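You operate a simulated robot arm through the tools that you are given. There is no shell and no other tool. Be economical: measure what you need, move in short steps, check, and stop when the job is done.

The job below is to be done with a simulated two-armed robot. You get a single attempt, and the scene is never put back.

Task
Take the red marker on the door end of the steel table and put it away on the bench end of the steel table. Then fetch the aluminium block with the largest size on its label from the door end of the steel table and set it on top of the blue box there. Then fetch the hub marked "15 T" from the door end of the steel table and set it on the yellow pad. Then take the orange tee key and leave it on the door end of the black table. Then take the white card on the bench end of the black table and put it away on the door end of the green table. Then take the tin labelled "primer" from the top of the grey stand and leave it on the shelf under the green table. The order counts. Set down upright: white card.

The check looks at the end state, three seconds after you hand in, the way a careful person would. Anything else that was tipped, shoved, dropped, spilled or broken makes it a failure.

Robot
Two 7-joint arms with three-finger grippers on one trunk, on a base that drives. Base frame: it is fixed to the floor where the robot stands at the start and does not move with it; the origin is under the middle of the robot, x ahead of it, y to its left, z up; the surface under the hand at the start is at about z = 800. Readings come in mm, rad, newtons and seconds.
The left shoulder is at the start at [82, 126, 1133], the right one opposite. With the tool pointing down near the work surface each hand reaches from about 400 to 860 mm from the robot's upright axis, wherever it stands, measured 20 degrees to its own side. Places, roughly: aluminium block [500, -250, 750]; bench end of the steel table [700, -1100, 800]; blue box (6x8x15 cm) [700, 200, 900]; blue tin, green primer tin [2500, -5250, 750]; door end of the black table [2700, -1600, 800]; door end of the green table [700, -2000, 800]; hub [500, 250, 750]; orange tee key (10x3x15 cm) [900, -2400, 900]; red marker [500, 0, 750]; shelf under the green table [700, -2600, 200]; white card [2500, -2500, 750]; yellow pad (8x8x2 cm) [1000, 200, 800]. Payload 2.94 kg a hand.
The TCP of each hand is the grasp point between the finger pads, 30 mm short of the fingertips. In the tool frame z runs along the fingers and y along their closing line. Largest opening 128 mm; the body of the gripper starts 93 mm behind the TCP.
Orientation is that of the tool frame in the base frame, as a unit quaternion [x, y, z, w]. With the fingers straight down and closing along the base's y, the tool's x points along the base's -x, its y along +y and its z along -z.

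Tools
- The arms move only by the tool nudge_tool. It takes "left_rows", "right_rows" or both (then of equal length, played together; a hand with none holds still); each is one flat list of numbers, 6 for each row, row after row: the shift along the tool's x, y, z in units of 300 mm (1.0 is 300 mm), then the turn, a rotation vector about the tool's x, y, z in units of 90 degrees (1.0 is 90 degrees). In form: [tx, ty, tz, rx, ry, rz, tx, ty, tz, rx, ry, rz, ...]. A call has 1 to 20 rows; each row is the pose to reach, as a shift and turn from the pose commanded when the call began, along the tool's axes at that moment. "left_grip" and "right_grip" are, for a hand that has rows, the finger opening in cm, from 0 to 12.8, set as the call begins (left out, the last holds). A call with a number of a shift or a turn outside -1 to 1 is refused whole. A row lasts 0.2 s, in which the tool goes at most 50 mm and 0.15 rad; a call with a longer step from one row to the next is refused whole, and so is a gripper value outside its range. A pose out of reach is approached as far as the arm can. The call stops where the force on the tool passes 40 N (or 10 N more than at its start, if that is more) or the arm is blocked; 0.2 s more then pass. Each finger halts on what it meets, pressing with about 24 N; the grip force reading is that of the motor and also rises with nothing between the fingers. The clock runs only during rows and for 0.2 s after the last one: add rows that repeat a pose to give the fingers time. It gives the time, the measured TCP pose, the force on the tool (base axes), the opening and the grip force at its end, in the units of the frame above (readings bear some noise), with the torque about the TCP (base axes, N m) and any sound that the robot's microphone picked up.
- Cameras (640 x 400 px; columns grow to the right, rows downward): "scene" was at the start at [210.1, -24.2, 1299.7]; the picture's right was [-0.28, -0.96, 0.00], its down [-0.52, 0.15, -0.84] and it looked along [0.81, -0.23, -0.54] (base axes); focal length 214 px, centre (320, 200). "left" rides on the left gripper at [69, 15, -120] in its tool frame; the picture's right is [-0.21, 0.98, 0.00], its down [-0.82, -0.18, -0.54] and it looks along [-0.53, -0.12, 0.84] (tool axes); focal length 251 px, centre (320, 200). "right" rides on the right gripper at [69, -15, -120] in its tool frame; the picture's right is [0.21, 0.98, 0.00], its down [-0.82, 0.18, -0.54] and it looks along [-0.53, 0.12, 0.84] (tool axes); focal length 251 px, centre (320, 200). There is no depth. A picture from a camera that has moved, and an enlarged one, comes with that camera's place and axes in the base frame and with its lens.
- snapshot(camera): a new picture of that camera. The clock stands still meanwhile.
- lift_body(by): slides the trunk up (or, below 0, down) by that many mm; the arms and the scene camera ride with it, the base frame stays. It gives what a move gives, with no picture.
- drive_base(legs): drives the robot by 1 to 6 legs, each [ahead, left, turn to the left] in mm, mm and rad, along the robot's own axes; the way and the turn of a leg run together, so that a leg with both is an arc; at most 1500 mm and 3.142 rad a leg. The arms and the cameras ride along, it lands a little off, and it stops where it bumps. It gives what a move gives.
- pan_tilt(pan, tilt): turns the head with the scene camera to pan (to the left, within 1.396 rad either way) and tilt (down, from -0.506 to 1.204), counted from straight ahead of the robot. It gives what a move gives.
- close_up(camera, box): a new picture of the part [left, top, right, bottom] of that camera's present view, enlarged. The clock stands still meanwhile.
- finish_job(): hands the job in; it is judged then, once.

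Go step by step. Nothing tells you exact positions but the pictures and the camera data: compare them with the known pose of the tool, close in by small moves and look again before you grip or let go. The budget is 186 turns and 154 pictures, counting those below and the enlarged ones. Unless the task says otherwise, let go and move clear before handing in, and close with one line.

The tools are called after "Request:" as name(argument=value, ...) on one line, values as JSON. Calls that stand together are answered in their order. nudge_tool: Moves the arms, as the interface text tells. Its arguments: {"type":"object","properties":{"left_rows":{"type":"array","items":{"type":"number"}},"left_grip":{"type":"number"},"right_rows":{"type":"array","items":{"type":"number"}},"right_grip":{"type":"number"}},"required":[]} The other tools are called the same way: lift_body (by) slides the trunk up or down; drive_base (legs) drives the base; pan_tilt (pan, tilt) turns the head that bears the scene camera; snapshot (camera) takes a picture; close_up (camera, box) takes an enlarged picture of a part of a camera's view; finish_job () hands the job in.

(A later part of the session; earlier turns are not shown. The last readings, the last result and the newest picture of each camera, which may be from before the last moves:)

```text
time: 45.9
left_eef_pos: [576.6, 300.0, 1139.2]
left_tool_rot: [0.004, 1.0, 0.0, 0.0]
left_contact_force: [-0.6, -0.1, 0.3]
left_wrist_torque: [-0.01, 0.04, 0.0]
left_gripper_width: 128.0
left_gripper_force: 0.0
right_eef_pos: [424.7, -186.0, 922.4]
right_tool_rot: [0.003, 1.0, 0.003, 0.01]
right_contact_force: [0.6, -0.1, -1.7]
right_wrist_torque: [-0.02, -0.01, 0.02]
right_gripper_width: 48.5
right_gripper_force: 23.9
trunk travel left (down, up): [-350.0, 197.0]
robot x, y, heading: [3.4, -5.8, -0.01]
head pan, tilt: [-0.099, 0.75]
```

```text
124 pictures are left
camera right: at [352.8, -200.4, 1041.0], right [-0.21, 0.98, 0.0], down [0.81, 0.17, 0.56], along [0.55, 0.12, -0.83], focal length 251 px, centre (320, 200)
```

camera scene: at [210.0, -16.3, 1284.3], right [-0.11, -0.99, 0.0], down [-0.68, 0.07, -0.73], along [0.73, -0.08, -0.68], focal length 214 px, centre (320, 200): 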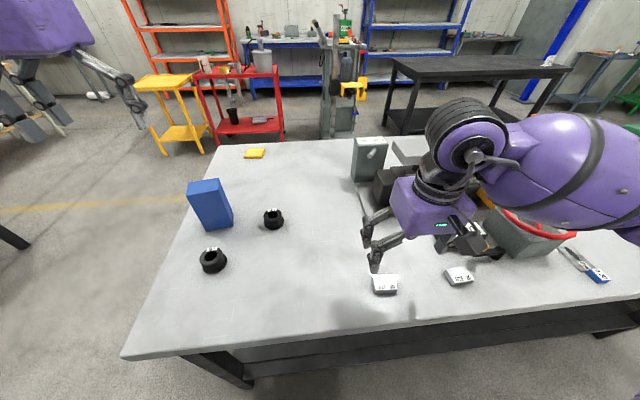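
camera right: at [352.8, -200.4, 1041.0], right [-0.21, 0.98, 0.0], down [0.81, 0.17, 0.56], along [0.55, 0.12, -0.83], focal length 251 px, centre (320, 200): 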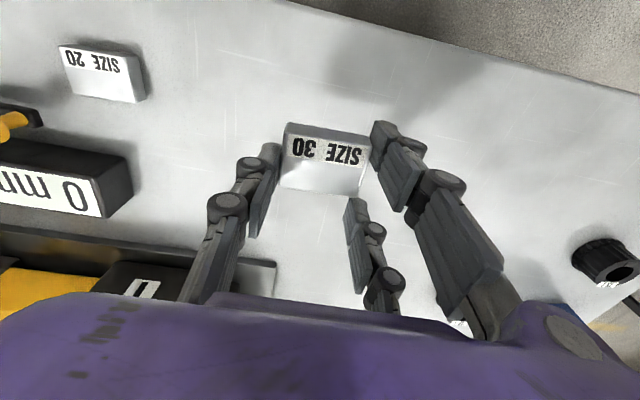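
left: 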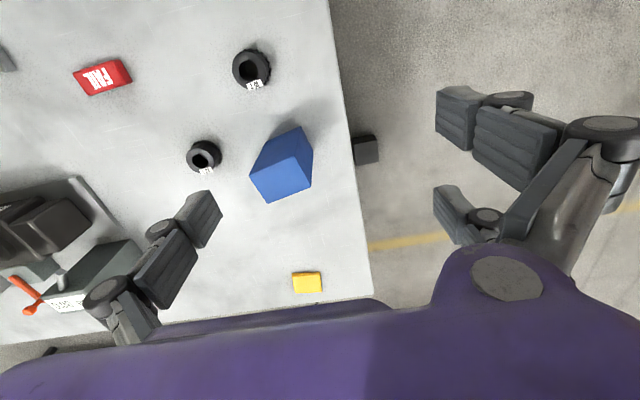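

The block is held, with its bottom about 50 mm below the TCP. The blue box top is centred near (669, 233) at z ≈ 930, so I'll raise the block and drive left.

Request:
nudge_tool(right_rows=[0, 0, -0.1, 0, 0, 0, 0, 0, -0.2, 0, 0, 0, 0, 0, -0.3, 0, 0, 0, 0, 0, -0.4, 0, 0, 0, 0, 0, -0.5, 0, 0, 0])

Request:
drive_base(legs=[[0, 350, 0.01]])

Request:
snapshot(camera="scene")

Request:
snapshot(camera="right")

```text
time: 47.1
left_eef_pos: [577.3, 299.6, 1140.9]
left_tool_rot: [0.004, 1.0, 0.0, 0.001]
left_contact_force: [0.3, 0.5, 0.2]
left_wrist_torque: [0.01, -0.01, 0.0]
left_gripper_width: 128.0
left_gripper_force: 0.1
right_eef_pos: [421.8, -186.0, 1073.4]
right_tool_rot: [0.004, 1.0, 0.004, 0.011]
right_contact_force: [-0.6, 0.6, -0.7]
right_wrist_torque: [-0.01, -0.05, 0.0]
right_gripper_width: 48.6
right_gripper_force: 24.4
trunk travel left (down, up): [-350.0, 197.0]
robot x, y, heading: [4.9, -8.8, -0.01]
head pan, tilt: [-0.099, 0.75]
```

```text
time: 50.8
left_eef_pos: [573.2, 656.0, 1138.5]
left_tool_rot: [-0.002, 1.0, 0.0, 0.0]
left_contact_force: [-0.1, -0.4, 0.1]
left_wrist_torque: [-0.01, -0.03, -0.01]
left_gripper_width: 127.9
left_gripper_force: 0.1
right_eef_pos: [426.4, 168.0, 1071.6]
right_tool_rot: [-0.002, 1.0, 0.003, 0.01]
right_contact_force: [-0.1, 1.1, -1.0]
right_wrist_torque: [0.02, -0.01, -0.03]
right_gripper_width: 48.6
right_gripper_force: 23.7
trunk travel left (down, up): [-350.0, 197.0]
robot x, y, heading: [3.9, 342.9, 0.003]
head pan, tilt: [-0.099, 0.75]
```

```text
123 pictures are left
camera scene: at [210.6, 335.3, 1284.3], right [-0.09, -1.0, 0.0], down [-0.68, 0.06, -0.73], along [0.73, -0.07, -0.68], focal length 214 px, centre (320, 200)
```

scene: 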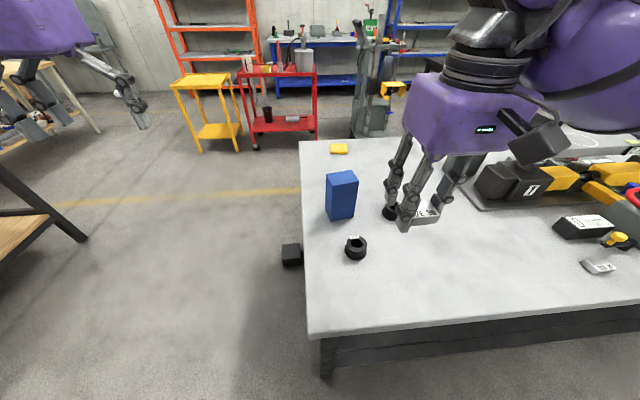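

```text
122 pictures are left
camera right: at [353.1, 151.4, 1190.4], right [-0.22, 0.98, 0.0], down [0.81, 0.18, 0.56], along [0.55, 0.13, -0.83], focal length 251 px, centre (320, 200)
```

right: 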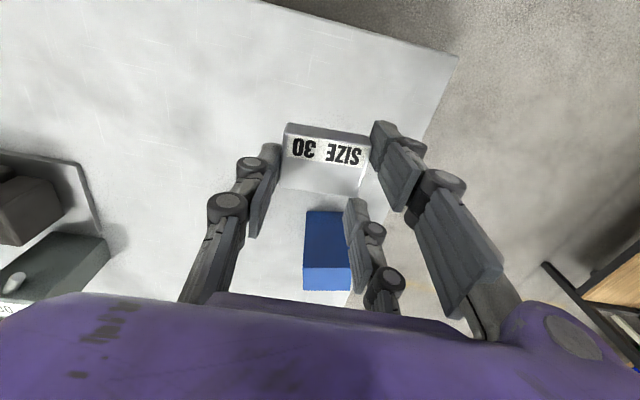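

Request:
close_up(camera="scene", box=[300, 150, 400, 270])

Request:
close_up(camera="right", box=[270, 190, 390, 300])

```text
3.33 times, centred on (350, 210) of scene
camera zoom: at [210.6, 335.3, 1284.3], right [-0.09, -1.0, 0.0], down [-0.68, 0.06, -0.73], along [0.73, -0.07, -0.68], focal length 715 px, centre (220, 167)
```

zoom: 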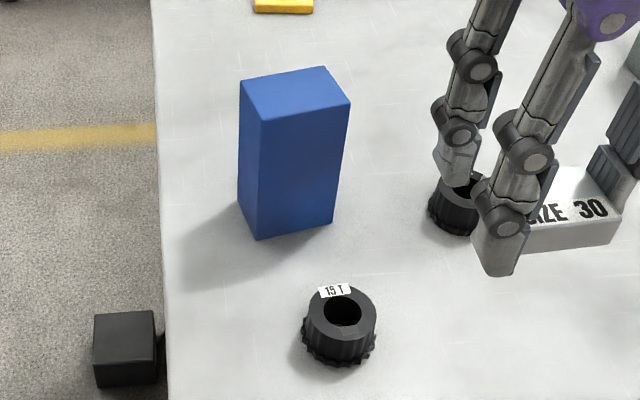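

```text
3.64 times, centred on (330, 245) of right
camera zoom: at [353.1, 151.4, 1190.4], right [-0.22, 0.98, 0.0], down [0.81, 0.18, 0.56], along [0.55, 0.13, -0.83], focal length 914 px, centre (284, 36)
```

zoom: 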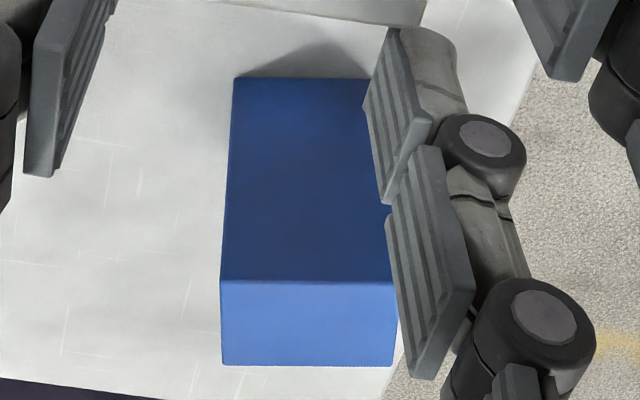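

The box top centre is at about (673, 233), turned about 12° anticlockwise. I'll bring the block over it and match the angle.

Request:
nudge_tool(right_rows=[-0.13, 0.036, 0, 0.004, 0.012, -0.02, -0.26, 0.07, 0, 0.004, 0.012, -0.04, -0.4, 0.1, 0, 0.004, 0.012, -0.06, -0.54, 0.14, 0, 0.004, 0.012, -0.08, -0.68, 0.18, 0, 0.004, 0.012, -0.11, -0.823, 0.217, 0, 0.004, 0.012, -0.133])

Request:
snapshot(camera="right")

Request:
close_up(camera="scene", box=[270, 90, 430, 250])

```text
time: 52.2
left_eef_pos: [575.2, 657.8, 1137.9]
left_tool_rot: [-0.003, 1.0, -0.001, 0.0]
left_contact_force: [-0.2, -0.4, -0.7]
left_wrist_torque: [-0.01, 0.01, 0.02]
left_gripper_width: 128.2
left_gripper_force: 0.0
right_eef_pos: [674.0, 235.0, 1076.7]
right_tool_rot: [-0.107, 0.994, 0.0, 0.001]
right_contact_force: [-0.5, 0.0, -1.6]
right_wrist_torque: [-0.03, 0.02, 0.03]
right_gripper_width: 48.6
right_gripper_force: 24.1
trunk travel left (down, up): [-350.0, 197.0]
robot x, y, heading: [1.8, 343.3, 0.007]
head pan, tilt: [-0.099, 0.75]
```

```text
119 pictures are left
camera right: at [608.3, 205.9, 1196.3], right [-0.42, 0.91, 0.0], down [0.76, 0.35, 0.54], along [0.49, 0.23, -0.84], focal length 251 px, centre (320, 200)
```

right: 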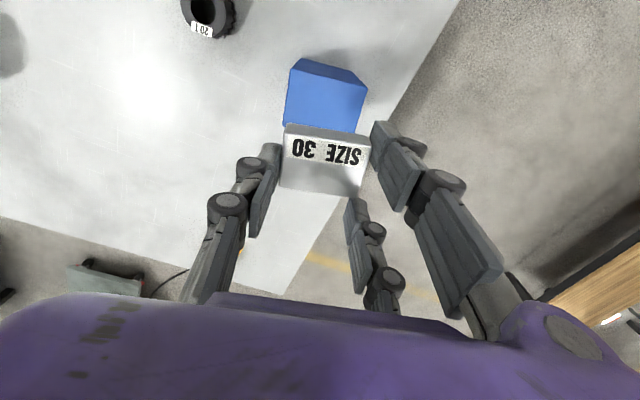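

```text
2.50 times, centred on (350, 170) of scene
camera zoom: at [211.7, 336.3, 1284.1], right [-0.09, -1.0, 0.0], down [-0.68, 0.06, -0.73], along [0.73, -0.07, -0.68], focal length 536 px, centre (245, 275)
```

zoom: 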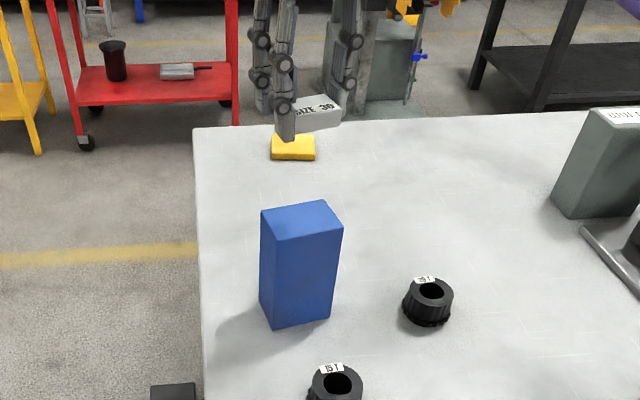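

I'll lower some more and compare the block with the box at close range.

Request:
nudge_tool(right_rows=[0, 0, 0.1, 0, 0, 0, 0, 0, 0.18, 0, 0, 0])

Request:
close_up(camera="right", box=[240, 40, 420, 210])

Request:
close_up(camera="scene", box=[310, 100, 400, 250])

```text
time: 52.8
left_eef_pos: [573.8, 655.4, 1139.8]
left_tool_rot: [-0.003, 1.0, -0.001, 0.001]
left_contact_force: [0.5, 0.0, 1.0]
left_wrist_torque: [0.02, 0.01, 0.0]
left_gripper_width: 128.2
left_gripper_force: 0.2
right_eef_pos: [671.7, 233.1, 1023.3]
right_tool_rot: [-0.106, 0.994, -0.001, 0.002]
right_contact_force: [-0.1, 0.9, -0.8]
right_wrist_torque: [-0.01, -0.01, -0.01]
right_gripper_width: 48.8
right_gripper_force: 24.2
trunk travel left (down, up): [-350.0, 197.0]
robot x, y, heading: [4.8, 341.3, 0.007]
head pan, tilt: [-0.099, 0.75]
```

```text
2.35 times, centred on (330, 125) of right
camera zoom: at [606.8, 205.1, 1143.2], right [-0.42, 0.91, 0.0], down [0.76, 0.35, 0.54], along [0.49, 0.23, -0.84], focal length 592 px, centre (296, 376)
```

zoom: 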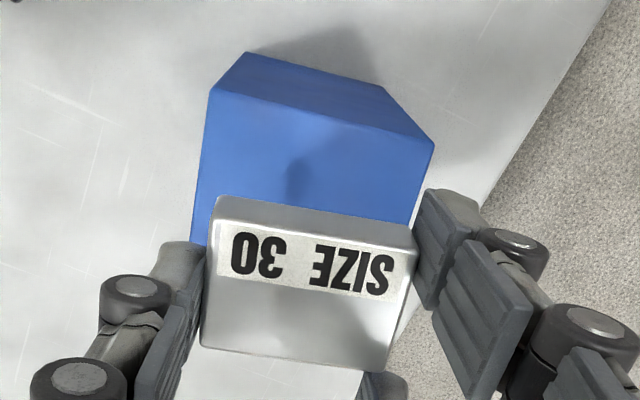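

```text
2.67 times, centred on (355, 175) of scene
camera zoom: at [210.8, 335.2, 1284.2], right [-0.09, -1.0, 0.0], down [-0.68, 0.06, -0.73], along [0.73, -0.07, -0.68], focal length 572 px, centre (227, 267)
```

zoom: 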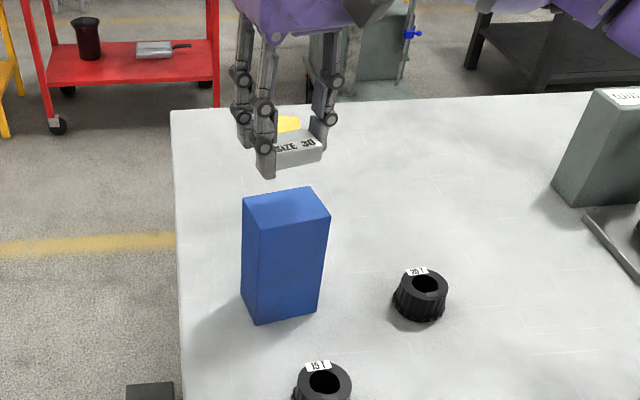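

The block is centred over the box within a few mm in the camera view. I'll lower it slowly to touch.

Request:
nudge_tool(right_rows=[0, 0, 0.07, 0, 0, 0, 0, 0, 0.12, 0, 0, 0, 0, 0, 0.135, 0, 0, 0])

Request:
close_up(camera="scene", box=[320, 130, 380, 240])

```text
time: 53.6
left_eef_pos: [574.9, 655.6, 1139.2]
left_tool_rot: [-0.003, 1.0, 0.0, 0.0]
left_contact_force: [-0.7, 0.1, -0.3]
left_wrist_torque: [0.02, -0.02, -0.02]
left_gripper_width: 128.0
left_gripper_force: 0.1
right_eef_pos: [672.3, 233.3, 982.3]
right_tool_rot: [-0.108, 0.994, 0.0, 0.002]
right_contact_force: [0.3, 0.1, 0.4]
right_wrist_torque: [0.02, 0.01, -0.02]
right_gripper_width: 48.5
right_gripper_force: 23.9
trunk travel left (down, up): [-350.0, 197.0]
robot x, y, heading: [5.0, 340.2, 0.007]
head pan, tilt: [-0.099, 0.75]
```

```text
3.64 times, centred on (350, 185) of scene
camera zoom: at [210.7, 335.3, 1284.3], right [-0.09, -1.0, 0.0], down [-0.68, 0.06, -0.73], along [0.73, -0.07, -0.68], focal length 780 px, centre (211, 254)
```

zoom: 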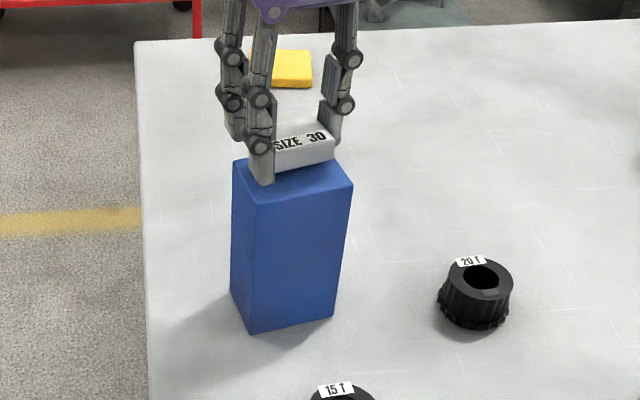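

Request:
nudge_tool(right_rows=[0, 0, 0.01, 0, 0, 0, 0, 0, 0.02, 0, 0, 0])

Request:
nudge_tool(right_rows=[0, 0, 0.007, 0, 0, 0, 0, 0, 0.014, 0, 0, 0])

Request:
close_up(camera="scene", box=[320, 130, 380, 240])

```text
time: 54.2
left_eef_pos: [574.7, 655.0, 1139.3]
left_tool_rot: [-0.003, 1.0, -0.001, 0.0]
left_contact_force: [-0.3, -0.8, -0.7]
left_wrist_torque: [0.02, -0.01, 0.04]
left_gripper_width: 128.0
left_gripper_force: 0.0
right_eef_pos: [671.9, 233.6, 977.2]
right_tool_rot: [-0.107, 0.994, 0.0, 0.001]
right_contact_force: [0.1, -0.5, -1.1]
right_wrist_torque: [-0.01, 0.02, 0.01]
right_gripper_width: 48.6
right_gripper_force: 24.1
trunk travel left (down, up): [-350.0, 197.0]
robot x, y, heading: [2.3, 345.7, 0.008]
head pan, tilt: [-0.099, 0.75]
```

```text
time: 54.8
left_eef_pos: [573.3, 655.2, 1139.8]
left_tool_rot: [-0.002, 1.0, 0.0, 0.0]
left_contact_force: [0.8, 0.0, -0.6]
left_wrist_torque: [0.0, 0.0, 0.04]
left_gripper_width: 127.8
left_gripper_force: 0.0
right_eef_pos: [673.2, 233.7, 972.2]
right_tool_rot: [-0.106, 0.994, 0.002, 0.001]
right_contact_force: [-0.4, -0.8, -1.1]
right_wrist_torque: [0.01, -0.01, 0.01]
right_gripper_width: 48.5
right_gripper_force: 24.2
trunk travel left (down, up): [-350.0, 197.0]
robot x, y, heading: [1.1, 344.4, 0.007]
head pan, tilt: [-0.099, 0.75]
```

```text
3.64 times, centred on (350, 185) of scene
camera zoom: at [210.7, 335.2, 1284.3], right [-0.09, -1.0, 0.0], down [-0.68, 0.06, -0.73], along [0.73, -0.07, -0.68], focal length 780 px, centre (211, 254)
```

zoom: 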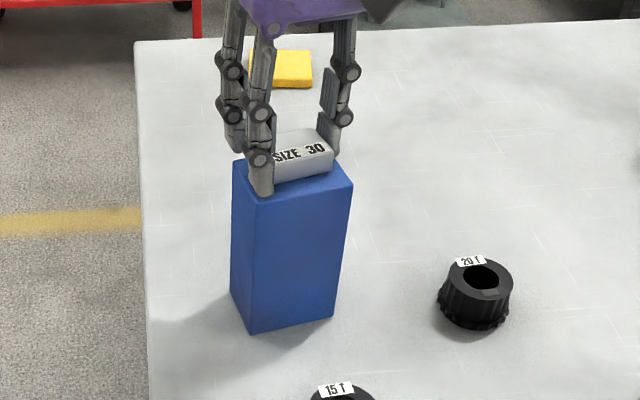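

Request:
nudge_tool(right_rows=[0, 0, 0.006, 0, 0, 0, 0, 0, 0.011, 0, 0, 0])

Request:
nudge_tool(right_rows=[0, 0, 0.005, 0, 0, 0, 0, 0, 0.01, 0, 0, 0])

```text
time: 55.4
left_eef_pos: [574.7, 655.4, 1139.1]
left_tool_rot: [-0.003, 1.0, 0.001, 0.0]
left_contact_force: [0.1, -0.7, 0.6]
left_wrist_torque: [-0.02, 0.01, 0.01]
left_gripper_width: 128.3
left_gripper_force: 0.0
right_eef_pos: [672.2, 234.0, 969.8]
right_tool_rot: [-0.105, 0.994, 0.0, 0.003]
right_contact_force: [0.0, -0.9, 5.2]
right_wrist_torque: [0.11, -0.04, -0.04]
right_gripper_width: 48.7
right_gripper_force: 23.6
trunk travel left (down, up): [-350.0, 197.0]
robot x, y, heading: [5.4, 343.5, 0.009]
head pan, tilt: [-0.099, 0.75]
```

```text
time: 56.0
left_eef_pos: [572.7, 654.8, 1140.3]
left_tool_rot: [-0.003, 1.0, 0.0, 0.001]
left_contact_force: [0.3, 0.3, 0.4]
left_wrist_torque: [-0.01, -0.02, 0.02]
left_gripper_width: 128.0
left_gripper_force: 0.1
right_eef_pos: [671.6, 233.7, 969.6]
right_tool_rot: [-0.106, 0.994, 0.0, 0.005]
right_contact_force: [1.6, -2.8, 21.4]
right_wrist_torque: [0.07, -0.05, -0.05]
right_gripper_width: 48.3
right_gripper_force: 23.6
trunk travel left (down, up): [-350.0, 197.0]
robot x, y, heading: [7.2, 343.5, 0.004]
head pan, tilt: [-0.099, 0.75]
```

It is in contact. I'll unload slightly, open partway and look.

Request:
nudge_tool(right_rows=[0, 0, -0.008, 0, 0, 0])

Request:
nudge_tool(right_rows=[0, 0, 0, 0, 0, 0, 0, 0, 0, 0, 0, 0], right_grip=7.5)

Request:
close_up(camera="scene", box=[320, 130, 380, 240])

```text
time: 56.4
left_eef_pos: [574.0, 654.5, 1140.9]
left_tool_rot: [-0.002, 1.0, 0.0, 0.0]
left_contact_force: [0.7, 0.3, 0.7]
left_wrist_torque: [-0.02, 0.04, 0.0]
left_gripper_width: 127.9
left_gripper_force: 0.0
right_eef_pos: [671.3, 234.1, 969.7]
right_tool_rot: [-0.107, 0.994, 0.0, 0.003]
right_contact_force: [4.4, -1.3, 17.5]
right_wrist_torque: [0.08, -0.18, -0.09]
right_gripper_width: 48.7
right_gripper_force: 24.0
trunk travel left (down, up): [-350.0, 197.0]
robot x, y, heading: [3.4, 342.6, 0.006]
head pan, tilt: [-0.099, 0.75]
```

```text
time: 57.0
left_eef_pos: [573.5, 655.6, 1139.5]
left_tool_rot: [-0.002, 1.0, -0.001, 0.0]
left_contact_force: [-0.2, 0.2, -0.5]
left_wrist_torque: [0.0, 0.0, 0.06]
left_gripper_width: 128.1
left_gripper_force: 0.0
right_eef_pos: [671.7, 234.3, 967.4]
right_tool_rot: [-0.108, 0.994, -0.001, 0.001]
right_contact_force: [-1.3, -0.9, -0.2]
right_wrist_torque: [0.0, 0.0, -0.03]
right_gripper_width: 75.1
right_gripper_force: 0.2
trunk travel left (down, up): [-350.0, 197.0]
robot x, y, heading: [0.9, 343.3, 0.004]
head pan, tilt: [-0.099, 0.75]
```

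```text
3.64 times, centred on (350, 185) of scene
camera zoom: at [210.4, 335.3, 1284.2], right [-0.09, -1.0, 0.0], down [-0.68, 0.06, -0.73], along [0.73, -0.07, -0.68], focal length 780 px, centre (211, 254)
```

zoom: 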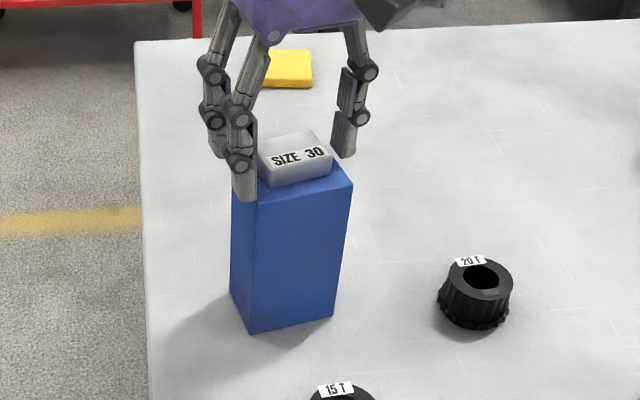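

The block rests on the box. I'll rise straight off it, then look left to plan the hub and pad, since the pad is far across the table.

Request:
nudge_tool(right_rows=[0, 0, -0.03, 0, 0, 0, 0, 0, -0.08, 0, 0, 0, 0, 0, -0.16, 0, 0, 0, 0, 0, -0.28, 0, 0, 0, 0, 0, -0.42, 0, 0, 0, 0, 0, -0.55, 0, 0, 0, 0.12, 0, -0.6, 0, 0, 0.03, 0.25, 0, -0.6, 0, 0, 0.06, 0.4, 0, -0.6, 0, 0, 0.1, 0.54, 0, -0.6, 0, 0, 0.13, 0.68, 0, -0.6, 0, 0, 0.13, 0.82, 0, -0.6, 0, 0, 0.13])

Request:
close_up(camera="scene", box=[280, 120, 440, 280])

Request:
pan_tilt(pan=0.8, tilt=0.7)

Request:
snapshot(camera="scene")

```text
time: 59.6
left_eef_pos: [573.6, 655.4, 1141.6]
left_tool_rot: [-0.003, 1.0, 0.0, 0.0]
left_contact_force: [0.5, -1.1, 0.2]
left_wrist_torque: [0.03, -0.01, -0.01]
left_gripper_width: 128.3
left_gripper_force: 0.0
right_eef_pos: [428.1, 181.4, 1148.5]
right_tool_rot: [-0.005, 1.0, -0.001, 0.001]
right_contact_force: [0.3, -0.8, -0.3]
right_wrist_torque: [0.0, -0.05, 0.0]
right_gripper_width: 74.9
right_gripper_force: 0.1
trunk travel left (down, up): [-350.0, 197.0]
robot x, y, heading: [4.5, 342.2, 0.006]
head pan, tilt: [-0.099, 0.75]
```

```text
2.50 times, centred on (360, 200) of scene
camera zoom: at [209.3, 334.7, 1284.5], right [-0.09, -1.0, 0.0], down [-0.68, 0.06, -0.73], along [0.73, -0.07, -0.68], focal length 536 px, centre (220, 200)
```

zoom: 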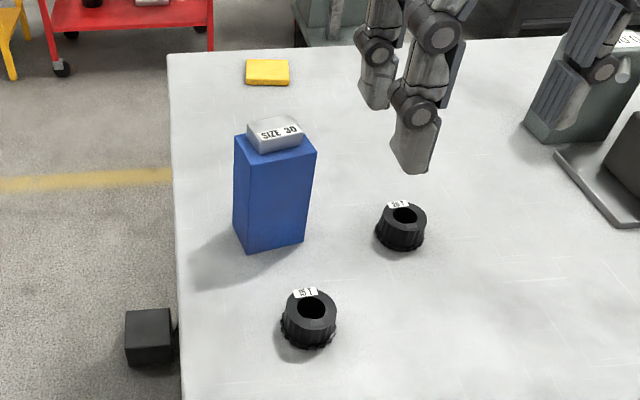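

```text
time: 60.8
left_eef_pos: [573.2, 656.1, 1140.2]
left_tool_rot: [-0.003, 1.0, 0.0, 0.0]
left_contact_force: [0.8, 0.4, -0.1]
left_wrist_torque: [0.0, 0.02, -0.01]
left_gripper_width: 128.1
left_gripper_force: 0.1
right_eef_pos: [430.3, 183.5, 1147.5]
right_tool_rot: [-0.006, 1.0, 0.0, 0.001]
right_contact_force: [0.0, 0.7, -0.3]
right_wrist_torque: [0.02, 0.03, 0.01]
right_gripper_width: 75.1
right_gripper_force: 0.1
trunk travel left (down, up): [-350.0, 197.0]
robot x, y, heading: [1.2, 340.2, 0.008]
head pan, tilt: [0.799, 0.7]
```

```text
111 pictures are left
camera scene: at [187.1, 404.2, 1288.5], right [0.72, -0.69, 0.0], down [-0.45, -0.46, -0.76], along [0.53, 0.55, -0.64], focal length 214 px, centre (320, 200)
```

scene: 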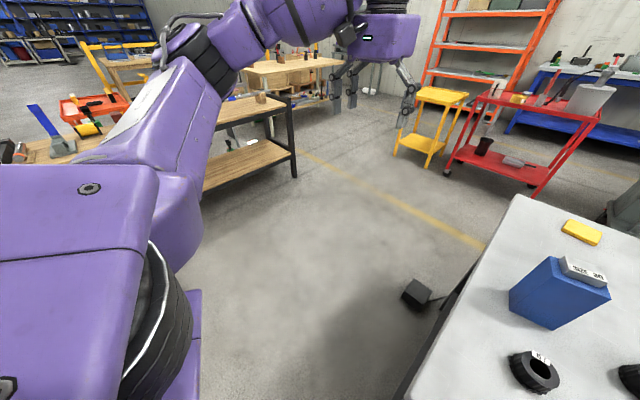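

The layout is clear. The pad is at about (1063, 169), and a black cube stands on the floor near (1030, 450). I'll take the hub with the left hand, then place it from the door side of the table.

Request:
drive_base(legs=[[0, -260, -0.006]])

Request:
nudge_tool(left_rows=[0.02, -0.15, 0, 0, 0, 0, 0.04, -0.3, 0, 0, 0, 0, 0.06, -0.45, 0, 0, 0, 0, 0.08, -0.6, 0, 0, 0, 0, 0.1, -0.62, 0.14, 0, 0, 0, 0.1, -0.62, 0.28, 0, 0, 0, 0.1, -0.62, 0.42, 0, 0, 0, 0.1, -0.62, 0.56, 0, 0, 0, 0.1, -0.62, 0.68, 0, 0, 0], left_grip=12.8)

Request:
snapshot(camera="left")

```text
time: 63.6
left_eef_pos: [575.6, 392.5, 1139.6]
left_tool_rot: [0.0, 1.0, -0.001, 0.001]
left_contact_force: [-1.2, 0.2, 0.2]
left_wrist_torque: [0.02, -0.02, 0.0]
left_gripper_width: 127.9
left_gripper_force: 0.1
right_eef_pos: [430.5, -79.7, 1148.6]
right_tool_rot: [-0.001, 1.0, 0.0, 0.003]
right_contact_force: [-0.8, 0.0, -0.2]
right_wrist_torque: [0.03, -0.03, -0.03]
right_gripper_width: 75.0
right_gripper_force: 0.1
trunk travel left (down, up): [-350.0, 197.0]
robot x, y, heading: [7.4, 82.1, -0.003]
head pan, tilt: [0.799, 0.7]
```

```text
time: 65.7
left_eef_pos: [546.5, 206.4, 936.2]
left_tool_rot: [0.001, 1.0, 0.0, 0.0]
left_contact_force: [0.0, 0.2, 0.3]
left_wrist_torque: [0.04, -0.02, 0.02]
left_gripper_width: 127.7
left_gripper_force: 0.1
right_eef_pos: [431.6, -79.7, 1149.1]
right_tool_rot: [-0.002, 1.0, 0.0, 0.002]
right_contact_force: [-0.1, -0.8, -0.8]
right_wrist_torque: [0.03, 0.02, 0.02]
right_gripper_width: 75.1
right_gripper_force: 0.1
trunk travel left (down, up): [-350.0, 197.0]
robot x, y, heading: [4.7, 81.6, -0.005]
head pan, tilt: [0.799, 0.7]
```

```text
110 pictures are left
camera left: at [477.5, 221.3, 1056.9], right [0.22, 0.98, 0.0], down [0.82, -0.18, 0.54], along [0.53, -0.12, -0.84], focal length 251 px, centre (320, 200)
```

left: 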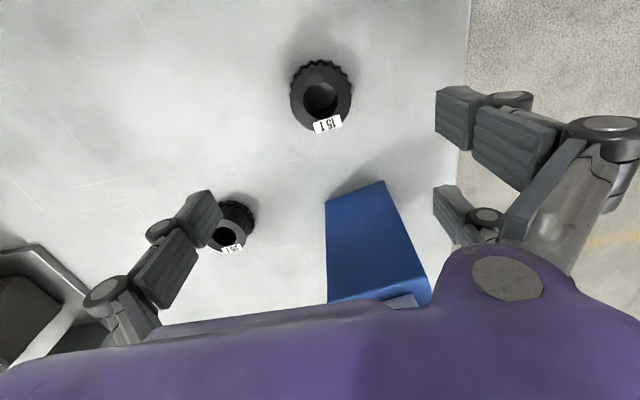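

The 15 T hub is centred near (527, 210). I'll centre over it and go down partway.

Request:
nudge_tool(left_rows=[0.06, 0.013, 0.1, 0, 0, 0, 0.06, 0.013, 0.2, 0, 0, 0, 0.06, 0.013, 0.29, 0, 0, 0])

Request:
snapshot(camera="left")

```text
time: 66.5
left_eef_pos: [528.1, 211.5, 849.4]
left_tool_rot: [0.001, 1.0, 0.001, 0.0]
left_contact_force: [1.0, 0.1, -0.1]
left_wrist_torque: [0.01, -0.01, 0.0]
left_gripper_width: 127.6
left_gripper_force: 0.1
right_eef_pos: [431.4, -78.5, 1148.4]
right_tool_rot: [-0.002, 1.0, 0.0, 0.002]
right_contact_force: [0.0, 0.7, 0.5]
right_wrist_torque: [-0.03, -0.03, 0.01]
right_gripper_width: 74.9
right_gripper_force: 0.1
trunk travel left (down, up): [-350.0, 197.0]
robot x, y, heading: [5.7, 85.2, -0.001]
head pan, tilt: [0.799, 0.7]
```

```text
109 pictures are left
camera left: at [460.3, 225.4, 970.0], right [0.21, 0.98, 0.0], down [0.82, -0.18, 0.54], along [0.53, -0.12, -0.84], focal length 251 px, centre (320, 200)
```

left: 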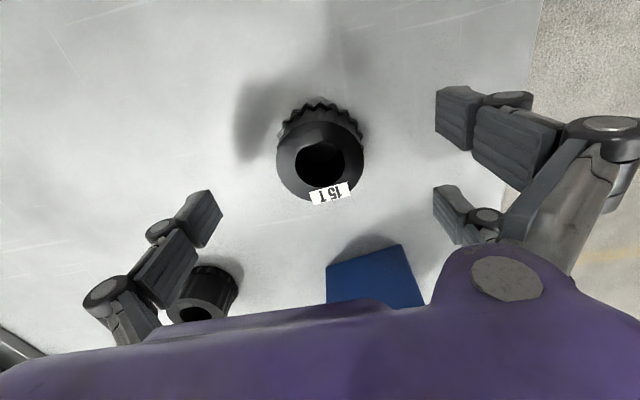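

Request:
nudge_tool(left_rows=[0.008, -0.002, 0.03, 0, 0, 0, 0.008, -0.002, 0.058, 0, 0, 0])

Request:
nudge_tool(left_rows=[0, 0, 0, 0, 0, 0, 0, 0, 0, 0, 0, 0, 0, 0, 0, 0, 0, 0, 0, 0, 0, 0, 0, 0], left_grip=3.0)

Request:
snapshot(camera="left")

```text
time: 67.0
left_eef_pos: [525.8, 210.1, 831.2]
left_tool_rot: [0.0, 1.0, -0.002, 0.0]
left_contact_force: [-0.3, 0.3, -0.7]
left_wrist_torque: [0.02, 0.0, -0.02]
left_gripper_width: 128.0
left_gripper_force: 0.0
right_eef_pos: [430.1, -80.9, 1148.4]
right_tool_rot: [-0.002, 1.0, 0.0, 0.001]
right_contact_force: [-0.5, 0.4, -0.9]
right_wrist_torque: [0.0, -0.02, 0.02]
right_gripper_width: 75.0
right_gripper_force: 0.1
trunk travel left (down, up): [-350.0, 197.0]
robot x, y, heading: [0.3, 83.3, -0.004]
head pan, tilt: [0.799, 0.7]
```

```text
time: 68.0
left_eef_pos: [525.3, 208.8, 831.0]
left_tool_rot: [0.0, 1.0, 0.001, -0.002]
left_contact_force: [-1.4, 0.3, 0.3]
left_wrist_torque: [-0.01, 0.01, -0.02]
left_gripper_width: 48.4
left_gripper_force: 24.0
right_eef_pos: [430.0, -81.2, 1147.6]
right_tool_rot: [-0.002, 1.0, 0.0, 0.001]
right_contact_force: [-0.2, 0.6, -0.3]
right_wrist_torque: [0.02, -0.04, 0.0]
right_gripper_width: 74.8
right_gripper_force: 0.0
trunk travel left (down, up): [-350.0, 197.0]
robot x, y, heading: [-0.1, 86.0, -0.002]
head pan, tilt: [0.799, 0.7]
```

```text
108 pictures are left
camera left: at [457.3, 224.5, 952.2], right [0.22, 0.98, 0.0], down [0.82, -0.18, 0.54], along [0.53, -0.12, -0.84], focal length 251 px, centre (320, 200)
```

left: 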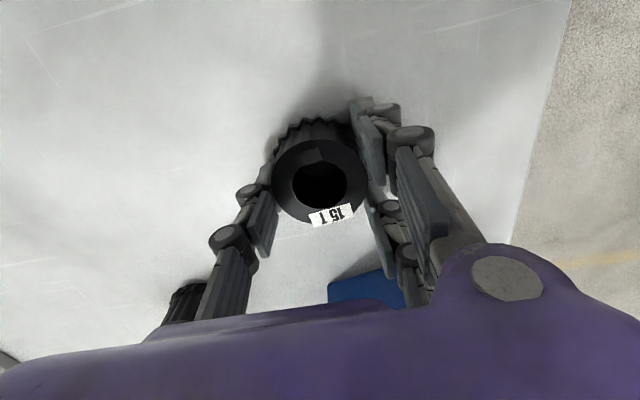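

The hub is gripped at 48 mm. I'll lift it and pull it in clear of the box.

Request:
nudge_tool(left_rows=[0, 0, -0.03, 0, 0, 0, 0, 0, -0.1, 0, 0, 0, 0, 0, -0.2, 0, 0, 0, 0, 0, -0.3, 0, 0, 0, 0, 0, -0.4, 0, 0, 0, 0, 0, -0.5, 0, 0, 0, 0, 0, -0.6, 0, 0, 0, 0, 0, -0.7, 0, 0, 0, 0, 0, -0.8, 0, 0, 0, 0, 0, -0.9, 0, 0, 0])

Request:
snapshot(camera="left")

```text
time: 70.2
left_eef_pos: [525.2, 208.9, 1100.7]
left_tool_rot: [0.0, 1.0, 0.001, 0.0]
left_contact_force: [0.1, -0.7, -3.3]
left_wrist_torque: [-0.01, -0.02, -0.02]
left_gripper_width: 48.7
left_gripper_force: 24.1
right_eef_pos: [430.1, -80.2, 1147.0]
right_tool_rot: [-0.002, 1.0, 0.0, 0.002]
right_contact_force: [0.6, 1.2, 0.1]
right_wrist_torque: [-0.01, -0.03, -0.01]
right_gripper_width: 75.1
right_gripper_force: 0.0
trunk travel left (down, up): [-350.0, 197.0]
robot x, y, heading: [5.5, 82.2, -0.0]
head pan, tilt: [0.799, 0.7]
```

```text
107 pictures are left
camera left: at [456.6, 224.3, 1221.7], right [0.21, 0.98, 0.0], down [0.82, -0.18, 0.54], along [0.53, -0.12, -0.84], focal length 251 px, centre (320, 200)
```

left: 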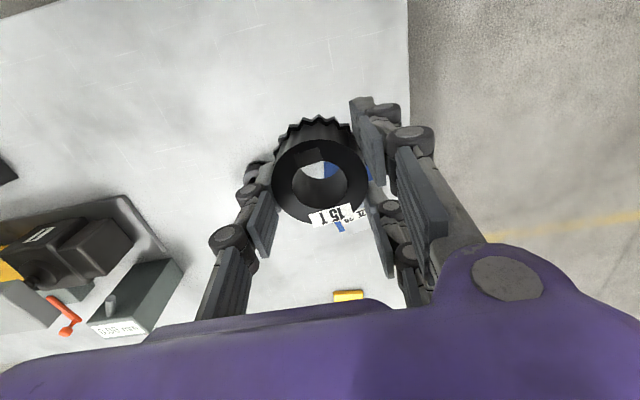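

The hub is held well. I'll drive left past the table's end, then ahead, then turn to face the table from the door side.

Request:
drive_base(legs=[[0, 820, 0]])

Request:
pan_tilt(pan=-0.3, tilt=0.75)

Request:
snapshot(camera="scene")

```text
time: 77.8
left_eef_pos: [527.1, 1024.1, 1100.3]
left_tool_rot: [0.002, 1.0, 0.0, 0.0]
left_contact_force: [0.1, -0.5, -3.1]
left_wrist_torque: [-0.02, 0.01, 0.01]
left_gripper_width: 48.4
left_gripper_force: 23.7
right_eef_pos: [431.7, 734.4, 1148.6]
right_tool_rot: [-0.001, 1.0, 0.0, 0.002]
right_contact_force: [0.7, 0.4, 0.5]
right_wrist_torque: [-0.01, 0.02, 0.02]
right_gripper_width: 74.9
right_gripper_force: 0.0
trunk travel left (down, up): [-350.0, 197.0]
robot x, y, heading: [4.4, 902.6, -0.003]
head pan, tilt: [0.799, 0.7]
```

```text
time: 79.1
left_eef_pos: [528.3, 1024.2, 1100.1]
left_tool_rot: [0.003, 1.0, 0.0, 0.0]
left_contact_force: [0.2, 0.4, -2.7]
left_wrist_torque: [-0.03, 0.02, -0.01]
left_gripper_width: 48.2
left_gripper_force: 24.0
right_eef_pos: [430.9, 735.4, 1148.3]
right_tool_rot: [0.0, 1.0, 0.001, 0.002]
right_contact_force: [0.7, -0.3, 0.1]
right_wrist_torque: [0.01, -0.01, 0.0]
right_gripper_width: 75.1
right_gripper_force: 0.3
trunk travel left (down, up): [-350.0, 197.0]
robot x, y, heading: [6.9, 898.3, -0.001]
head pan, tilt: [-0.3, 0.75]
```

```text
106 pictures are left
camera scene: at [209.8, 873.7, 1284.2], right [-0.3, -0.95, 0.0], down [-0.65, 0.2, -0.73], along [0.7, -0.22, -0.68], focal length 214 px, centre (320, 200)
```

scene: 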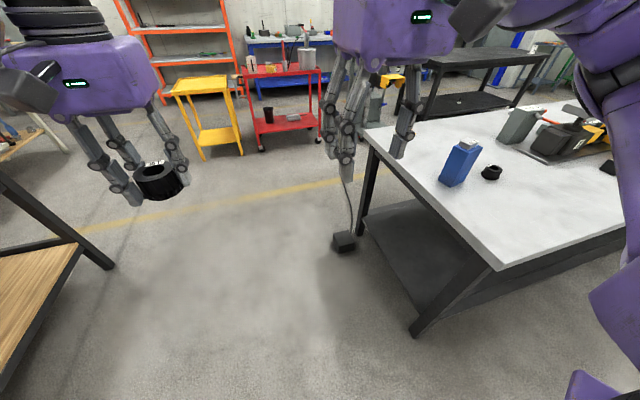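

The floor is clear, so I'll drive ahead and then turn right.

Request:
drive_base(legs=[[780, 0, 0], [0, 0, -1.57]])

Request:
pan_tilt(pan=0.2, tilt=0.7)

Request:
snapshot(camera="scene")

Request:
snapshot(camera="left")

```text
time: 87.2
left_eef_pos: [904.1, 374.9, 1099.8]
left_tool_rot: [0.71, 0.704, 0.0, 0.0]
left_contact_force: [0.6, -1.0, -2.5]
left_wrist_torque: [-0.04, 0.05, 0.01]
left_gripper_width: 48.3
left_gripper_force: 23.9
right_eef_pos: [616.4, 470.8, 1149.6]
right_tool_rot: [0.709, 0.705, -0.001, 0.002]
right_contact_force: [-0.2, -0.3, 0.1]
right_wrist_torque: [-0.01, 0.01, -0.02]
right_gripper_width: 74.7
right_gripper_force: 0.0
trunk travel left (down, up): [-350.0, 197.0]
robot x, y, heading: [785.7, 896.4, -1.581]
head pan, tilt: [-0.3, 0.75]
```

```text
time: 88.1
left_eef_pos: [905.3, 375.2, 1099.7]
left_tool_rot: [0.71, 0.704, 0.0, 0.0]
left_contact_force: [-0.2, 0.8, -3.0]
left_wrist_torque: [0.01, -0.02, -0.01]
left_gripper_width: 48.4
left_gripper_force: 24.0
right_eef_pos: [615.9, 471.9, 1148.1]
right_tool_rot: [0.709, 0.706, -0.001, 0.001]
right_contact_force: [0.2, 0.1, 1.1]
right_wrist_torque: [0.04, 0.01, 0.01]
right_gripper_width: 74.9
right_gripper_force: 0.0
trunk travel left (down, up): [-350.0, 197.0]
robot x, y, heading: [780.3, 900.9, -1.581]
head pan, tilt: [0.201, 0.7]
```

```text
105 pictures are left
camera scene: at [796.7, 690.1, 1288.5], right [-0.98, -0.19, 0.0], down [-0.12, 0.63, -0.76], along [0.15, -0.75, -0.64], focal length 214 px, centre (320, 200)
```

scene: 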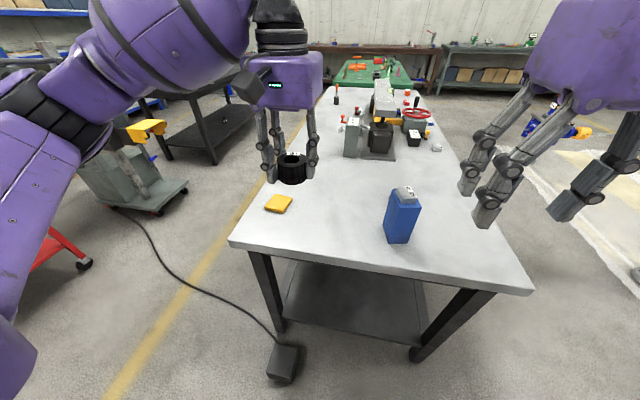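

```text
104 pictures are left
camera left: at [920.9, 443.1, 1221.2], right [0.97, -0.22, 0.0], down [-0.19, -0.82, 0.54], along [-0.12, -0.53, -0.84], focal length 251 px, centre (320, 200)
```

left: 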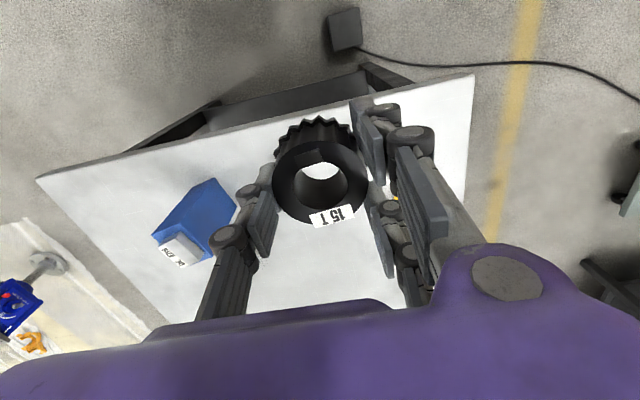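

Request:
close_up(camera="scene", box=[240, 140, 340, 240])

```text
4.00 times, centred on (290, 190) of scene
camera zoom: at [796.7, 690.1, 1288.5], right [-0.98, -0.19, 0.0], down [-0.12, 0.63, -0.76], along [0.15, -0.75, -0.64], focal length 858 px, centre (440, 240)
```

zoom: 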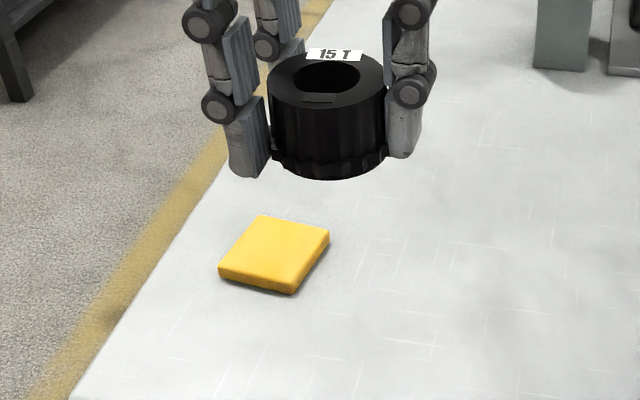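

The pad is at about (1057, 160). I'll move the hub above it at a safe height and look.

Request:
nudge_tool(left_rows=[-0.12, 0.09, 0, 0, 0, 0, -0.24, 0.17, 0, 0, 0, 0, -0.36, 0.25, 0, 0, 0, 0, -0.48, 0.34, 0, 0, 0, 0, -0.6, 0.42, 0, 0, 0, 0, -0.717, 0.507, 0, 0, 0, 0, -0.717, 0.507, 0.14, 0, 0, 0, -0.717, 0.507, 0.28, 0, 0, 0, -0.717, 0.507, 0.42, 0, 0, 0])

Request:
close_up(camera="left", box=[220, 30, 420, 240])

Request:
close_up(camera="scene", box=[230, 120, 340, 230])

```text
time: 90.1
left_eef_pos: [1054.2, 157.2, 972.4]
left_tool_rot: [0.71, 0.704, -0.001, 0.0]
left_contact_force: [0.6, 0.4, -3.9]
left_wrist_torque: [0.04, 0.01, 0.02]
left_gripper_width: 42.0
left_gripper_force: 24.3
right_eef_pos: [616.4, 471.6, 1148.0]
right_tool_rot: [0.709, 0.706, -0.001, 0.0]
right_contact_force: [0.5, 0.4, -0.2]
right_wrist_torque: [0.02, 0.03, -0.04]
right_gripper_width: 75.2
right_gripper_force: 0.0
trunk travel left (down, up): [-350.0, 197.0]
robot x, y, heading: [783.8, 899.6, -1.58]
head pan, tilt: [0.201, 0.7]
```

```text
1.90 times, centred on (320, 135) of left
camera zoom: at [1071.0, 225.4, 1094.1], right [0.97, -0.22, 0.0], down [-0.19, -0.82, 0.54], along [-0.12, -0.53, -0.84], focal length 479 px, centre (320, 324)
```

zoom: 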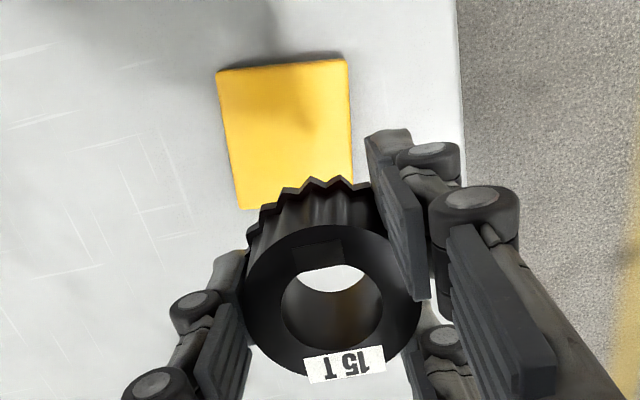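

```text
3.64 times, centred on (285, 175) of scene
camera zoom: at [797.3, 689.2, 1288.3], right [-0.98, -0.19, 0.0], down [-0.12, 0.63, -0.76], along [0.15, -0.75, -0.64], focal length 780 px, centre (447, 291)
```

zoom: 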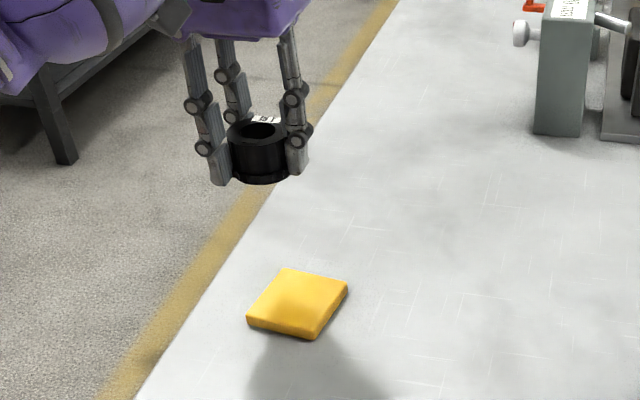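

The scene camera has a small bias, and the wrist camera puts the pad centre near (1039, 171). I'll shift there and lower to look again.

Request:
nudge_tool(left_rows=[0.05, -0.053, 0.06, 0, 0, 0, 0.05, -0.053, 0.13, 0, 0, 0, 0.05, -0.053, 0.2, 0, 0, 0])

Request:
close_up(camera="left", box=[220, 30, 420, 240])

Request:
close_up(camera="scene", box=[230, 120, 340, 230])

```text
time: 90.9
left_eef_pos: [1038.6, 174.1, 914.0]
left_tool_rot: [0.71, 0.704, 0.0, 0.0]
left_contact_force: [-0.3, 0.2, -3.0]
left_wrist_torque: [0.01, 0.02, -0.03]
left_gripper_width: 41.9
left_gripper_force: 24.2
right_eef_pos: [616.0, 472.5, 1147.4]
right_tool_rot: [0.708, 0.706, -0.002, 0.001]
right_contact_force: [-0.3, 0.5, -0.4]
right_wrist_torque: [-0.02, 0.01, -0.01]
right_gripper_width: 75.2
right_gripper_force: 0.0
trunk travel left (down, up): [-350.0, 197.0]
robot x, y, heading: [780.4, 894.6, -1.577]
head pan, tilt: [0.201, 0.7]
```

```text
1.90 times, centred on (320, 135) of left
camera zoom: at [1055.0, 241.5, 1034.5], right [0.97, -0.22, 0.0], down [-0.19, -0.82, 0.54], along [-0.12, -0.53, -0.84], focal length 479 px, centre (320, 324)
```

zoom: 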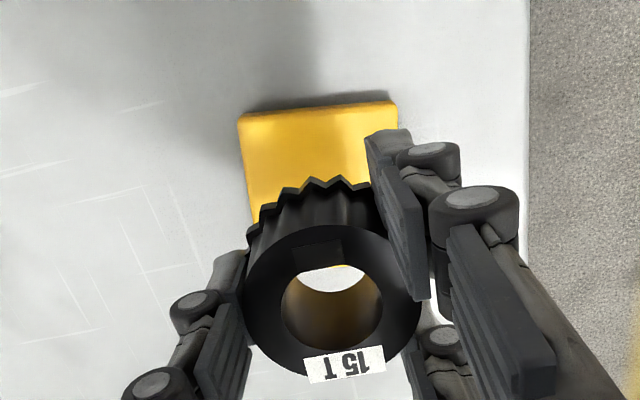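

```text
3.64 times, centred on (285, 175) of scene
camera zoom: at [796.9, 689.8, 1288.4], right [-0.98, -0.19, 0.0], down [-0.12, 0.63, -0.76], along [0.15, -0.75, -0.64], focal length 780 px, centre (447, 291)
```

zoom: 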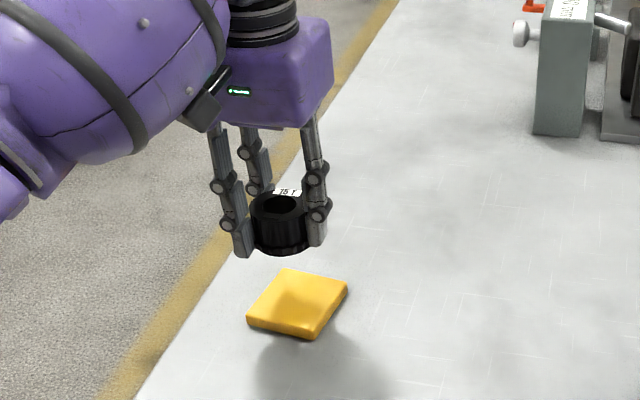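

Hub and pad are lined up. I'll lower it slowly.

Request:
nudge_tool(left_rows=[0, 0, 0.08, 0, 0, 0, 0, 0, 0.14, 0, 0, 0, 0, 0, 0.17, 0, 0, 0])

Request:
close_up(camera="scene", box=[240, 150, 320, 230])

```text
time: 91.7
left_eef_pos: [1038.3, 174.7, 862.5]
left_tool_rot: [0.71, 0.704, 0.001, -0.001]
left_contact_force: [-0.8, -0.4, -3.1]
left_wrist_torque: [0.03, 0.0, 0.02]
left_gripper_width: 41.8
left_gripper_force: 24.1
right_eef_pos: [616.5, 472.3, 1147.4]
right_tool_rot: [0.708, 0.706, -0.002, 0.001]
right_contact_force: [0.4, -0.8, 0.8]
right_wrist_torque: [-0.01, 0.01, -0.02]
right_gripper_width: 75.0
right_gripper_force: 0.0
trunk travel left (down, up): [-350.0, 197.0]
robot x, y, heading: [779.1, 901.0, -1.58]
head pan, tilt: [0.201, 0.7]
```

```text
5.00 times, centred on (280, 190) of scene
camera zoom: at [796.8, 689.9, 1288.5], right [-0.98, -0.19, 0.0], down [-0.12, 0.63, -0.76], along [0.15, -0.75, -0.64], focal length 1072 px, centre (520, 250)
```

zoom: 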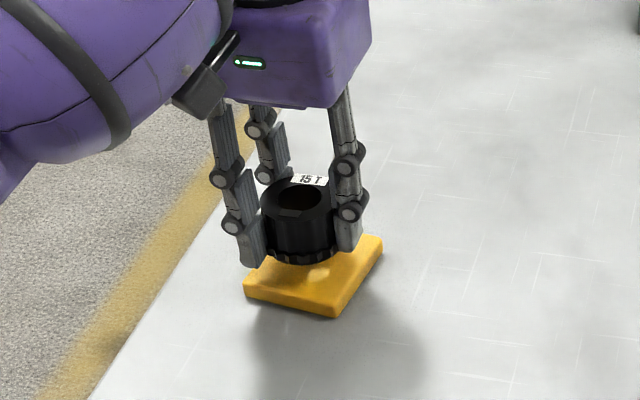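

Request:
nudge_tool(left_rows=[0.007, -0.017, 0.01, 0, 0, 0, 0.007, -0.017, 0.02, 0, 0, 0])

Request:
close_up(camera="scene", box=[240, 150, 320, 230])

Request:
snapshot(camera="left")

```text
time: 92.3
left_eef_pos: [1034.1, 177.2, 857.1]
left_tool_rot: [0.711, 0.703, 0.001, 0.0]
left_contact_force: [-0.2, 1.5, -2.4]
left_wrist_torque: [0.0, 0.02, 0.01]
left_gripper_width: 41.8
left_gripper_force: 24.1
right_eef_pos: [616.6, 471.9, 1148.3]
right_tool_rot: [0.708, 0.706, -0.001, 0.001]
right_contact_force: [0.5, 0.2, -0.7]
right_wrist_torque: [0.0, 0.02, 0.02]
right_gripper_width: 75.0
right_gripper_force: 0.0
trunk travel left (down, up): [-350.0, 197.0]
robot x, y, heading: [783.1, 896.2, -1.577]
head pan, tilt: [0.201, 0.7]
```

```text
5.00 times, centred on (280, 190) of scene
camera zoom: at [796.9, 689.9, 1288.5], right [-0.98, -0.19, 0.0], down [-0.12, 0.63, -0.76], along [0.15, -0.75, -0.64], focal length 1072 px, centre (520, 250)
```

zoom: 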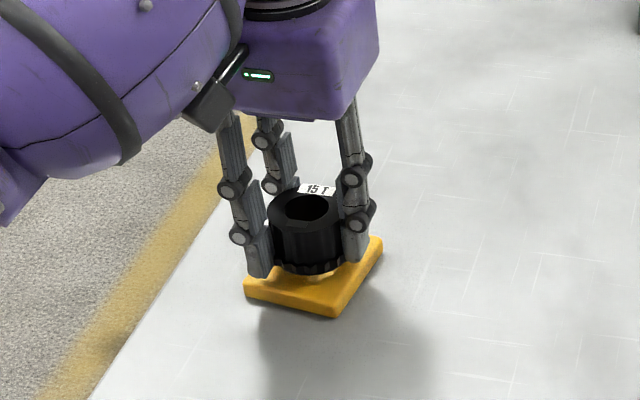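

```text
96 pictures are left
camera left: at [1050.3, 244.7, 977.9], right [0.97, -0.22, 0.0], down [-0.19, -0.82, 0.54], along [-0.12, -0.53, -0.84], focal length 251 px, centre (320, 200)
```

left: 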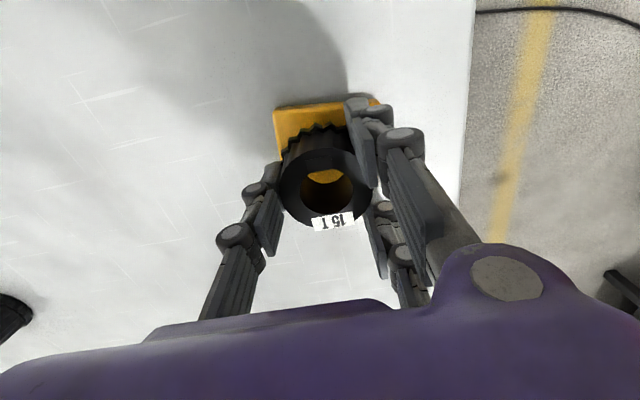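

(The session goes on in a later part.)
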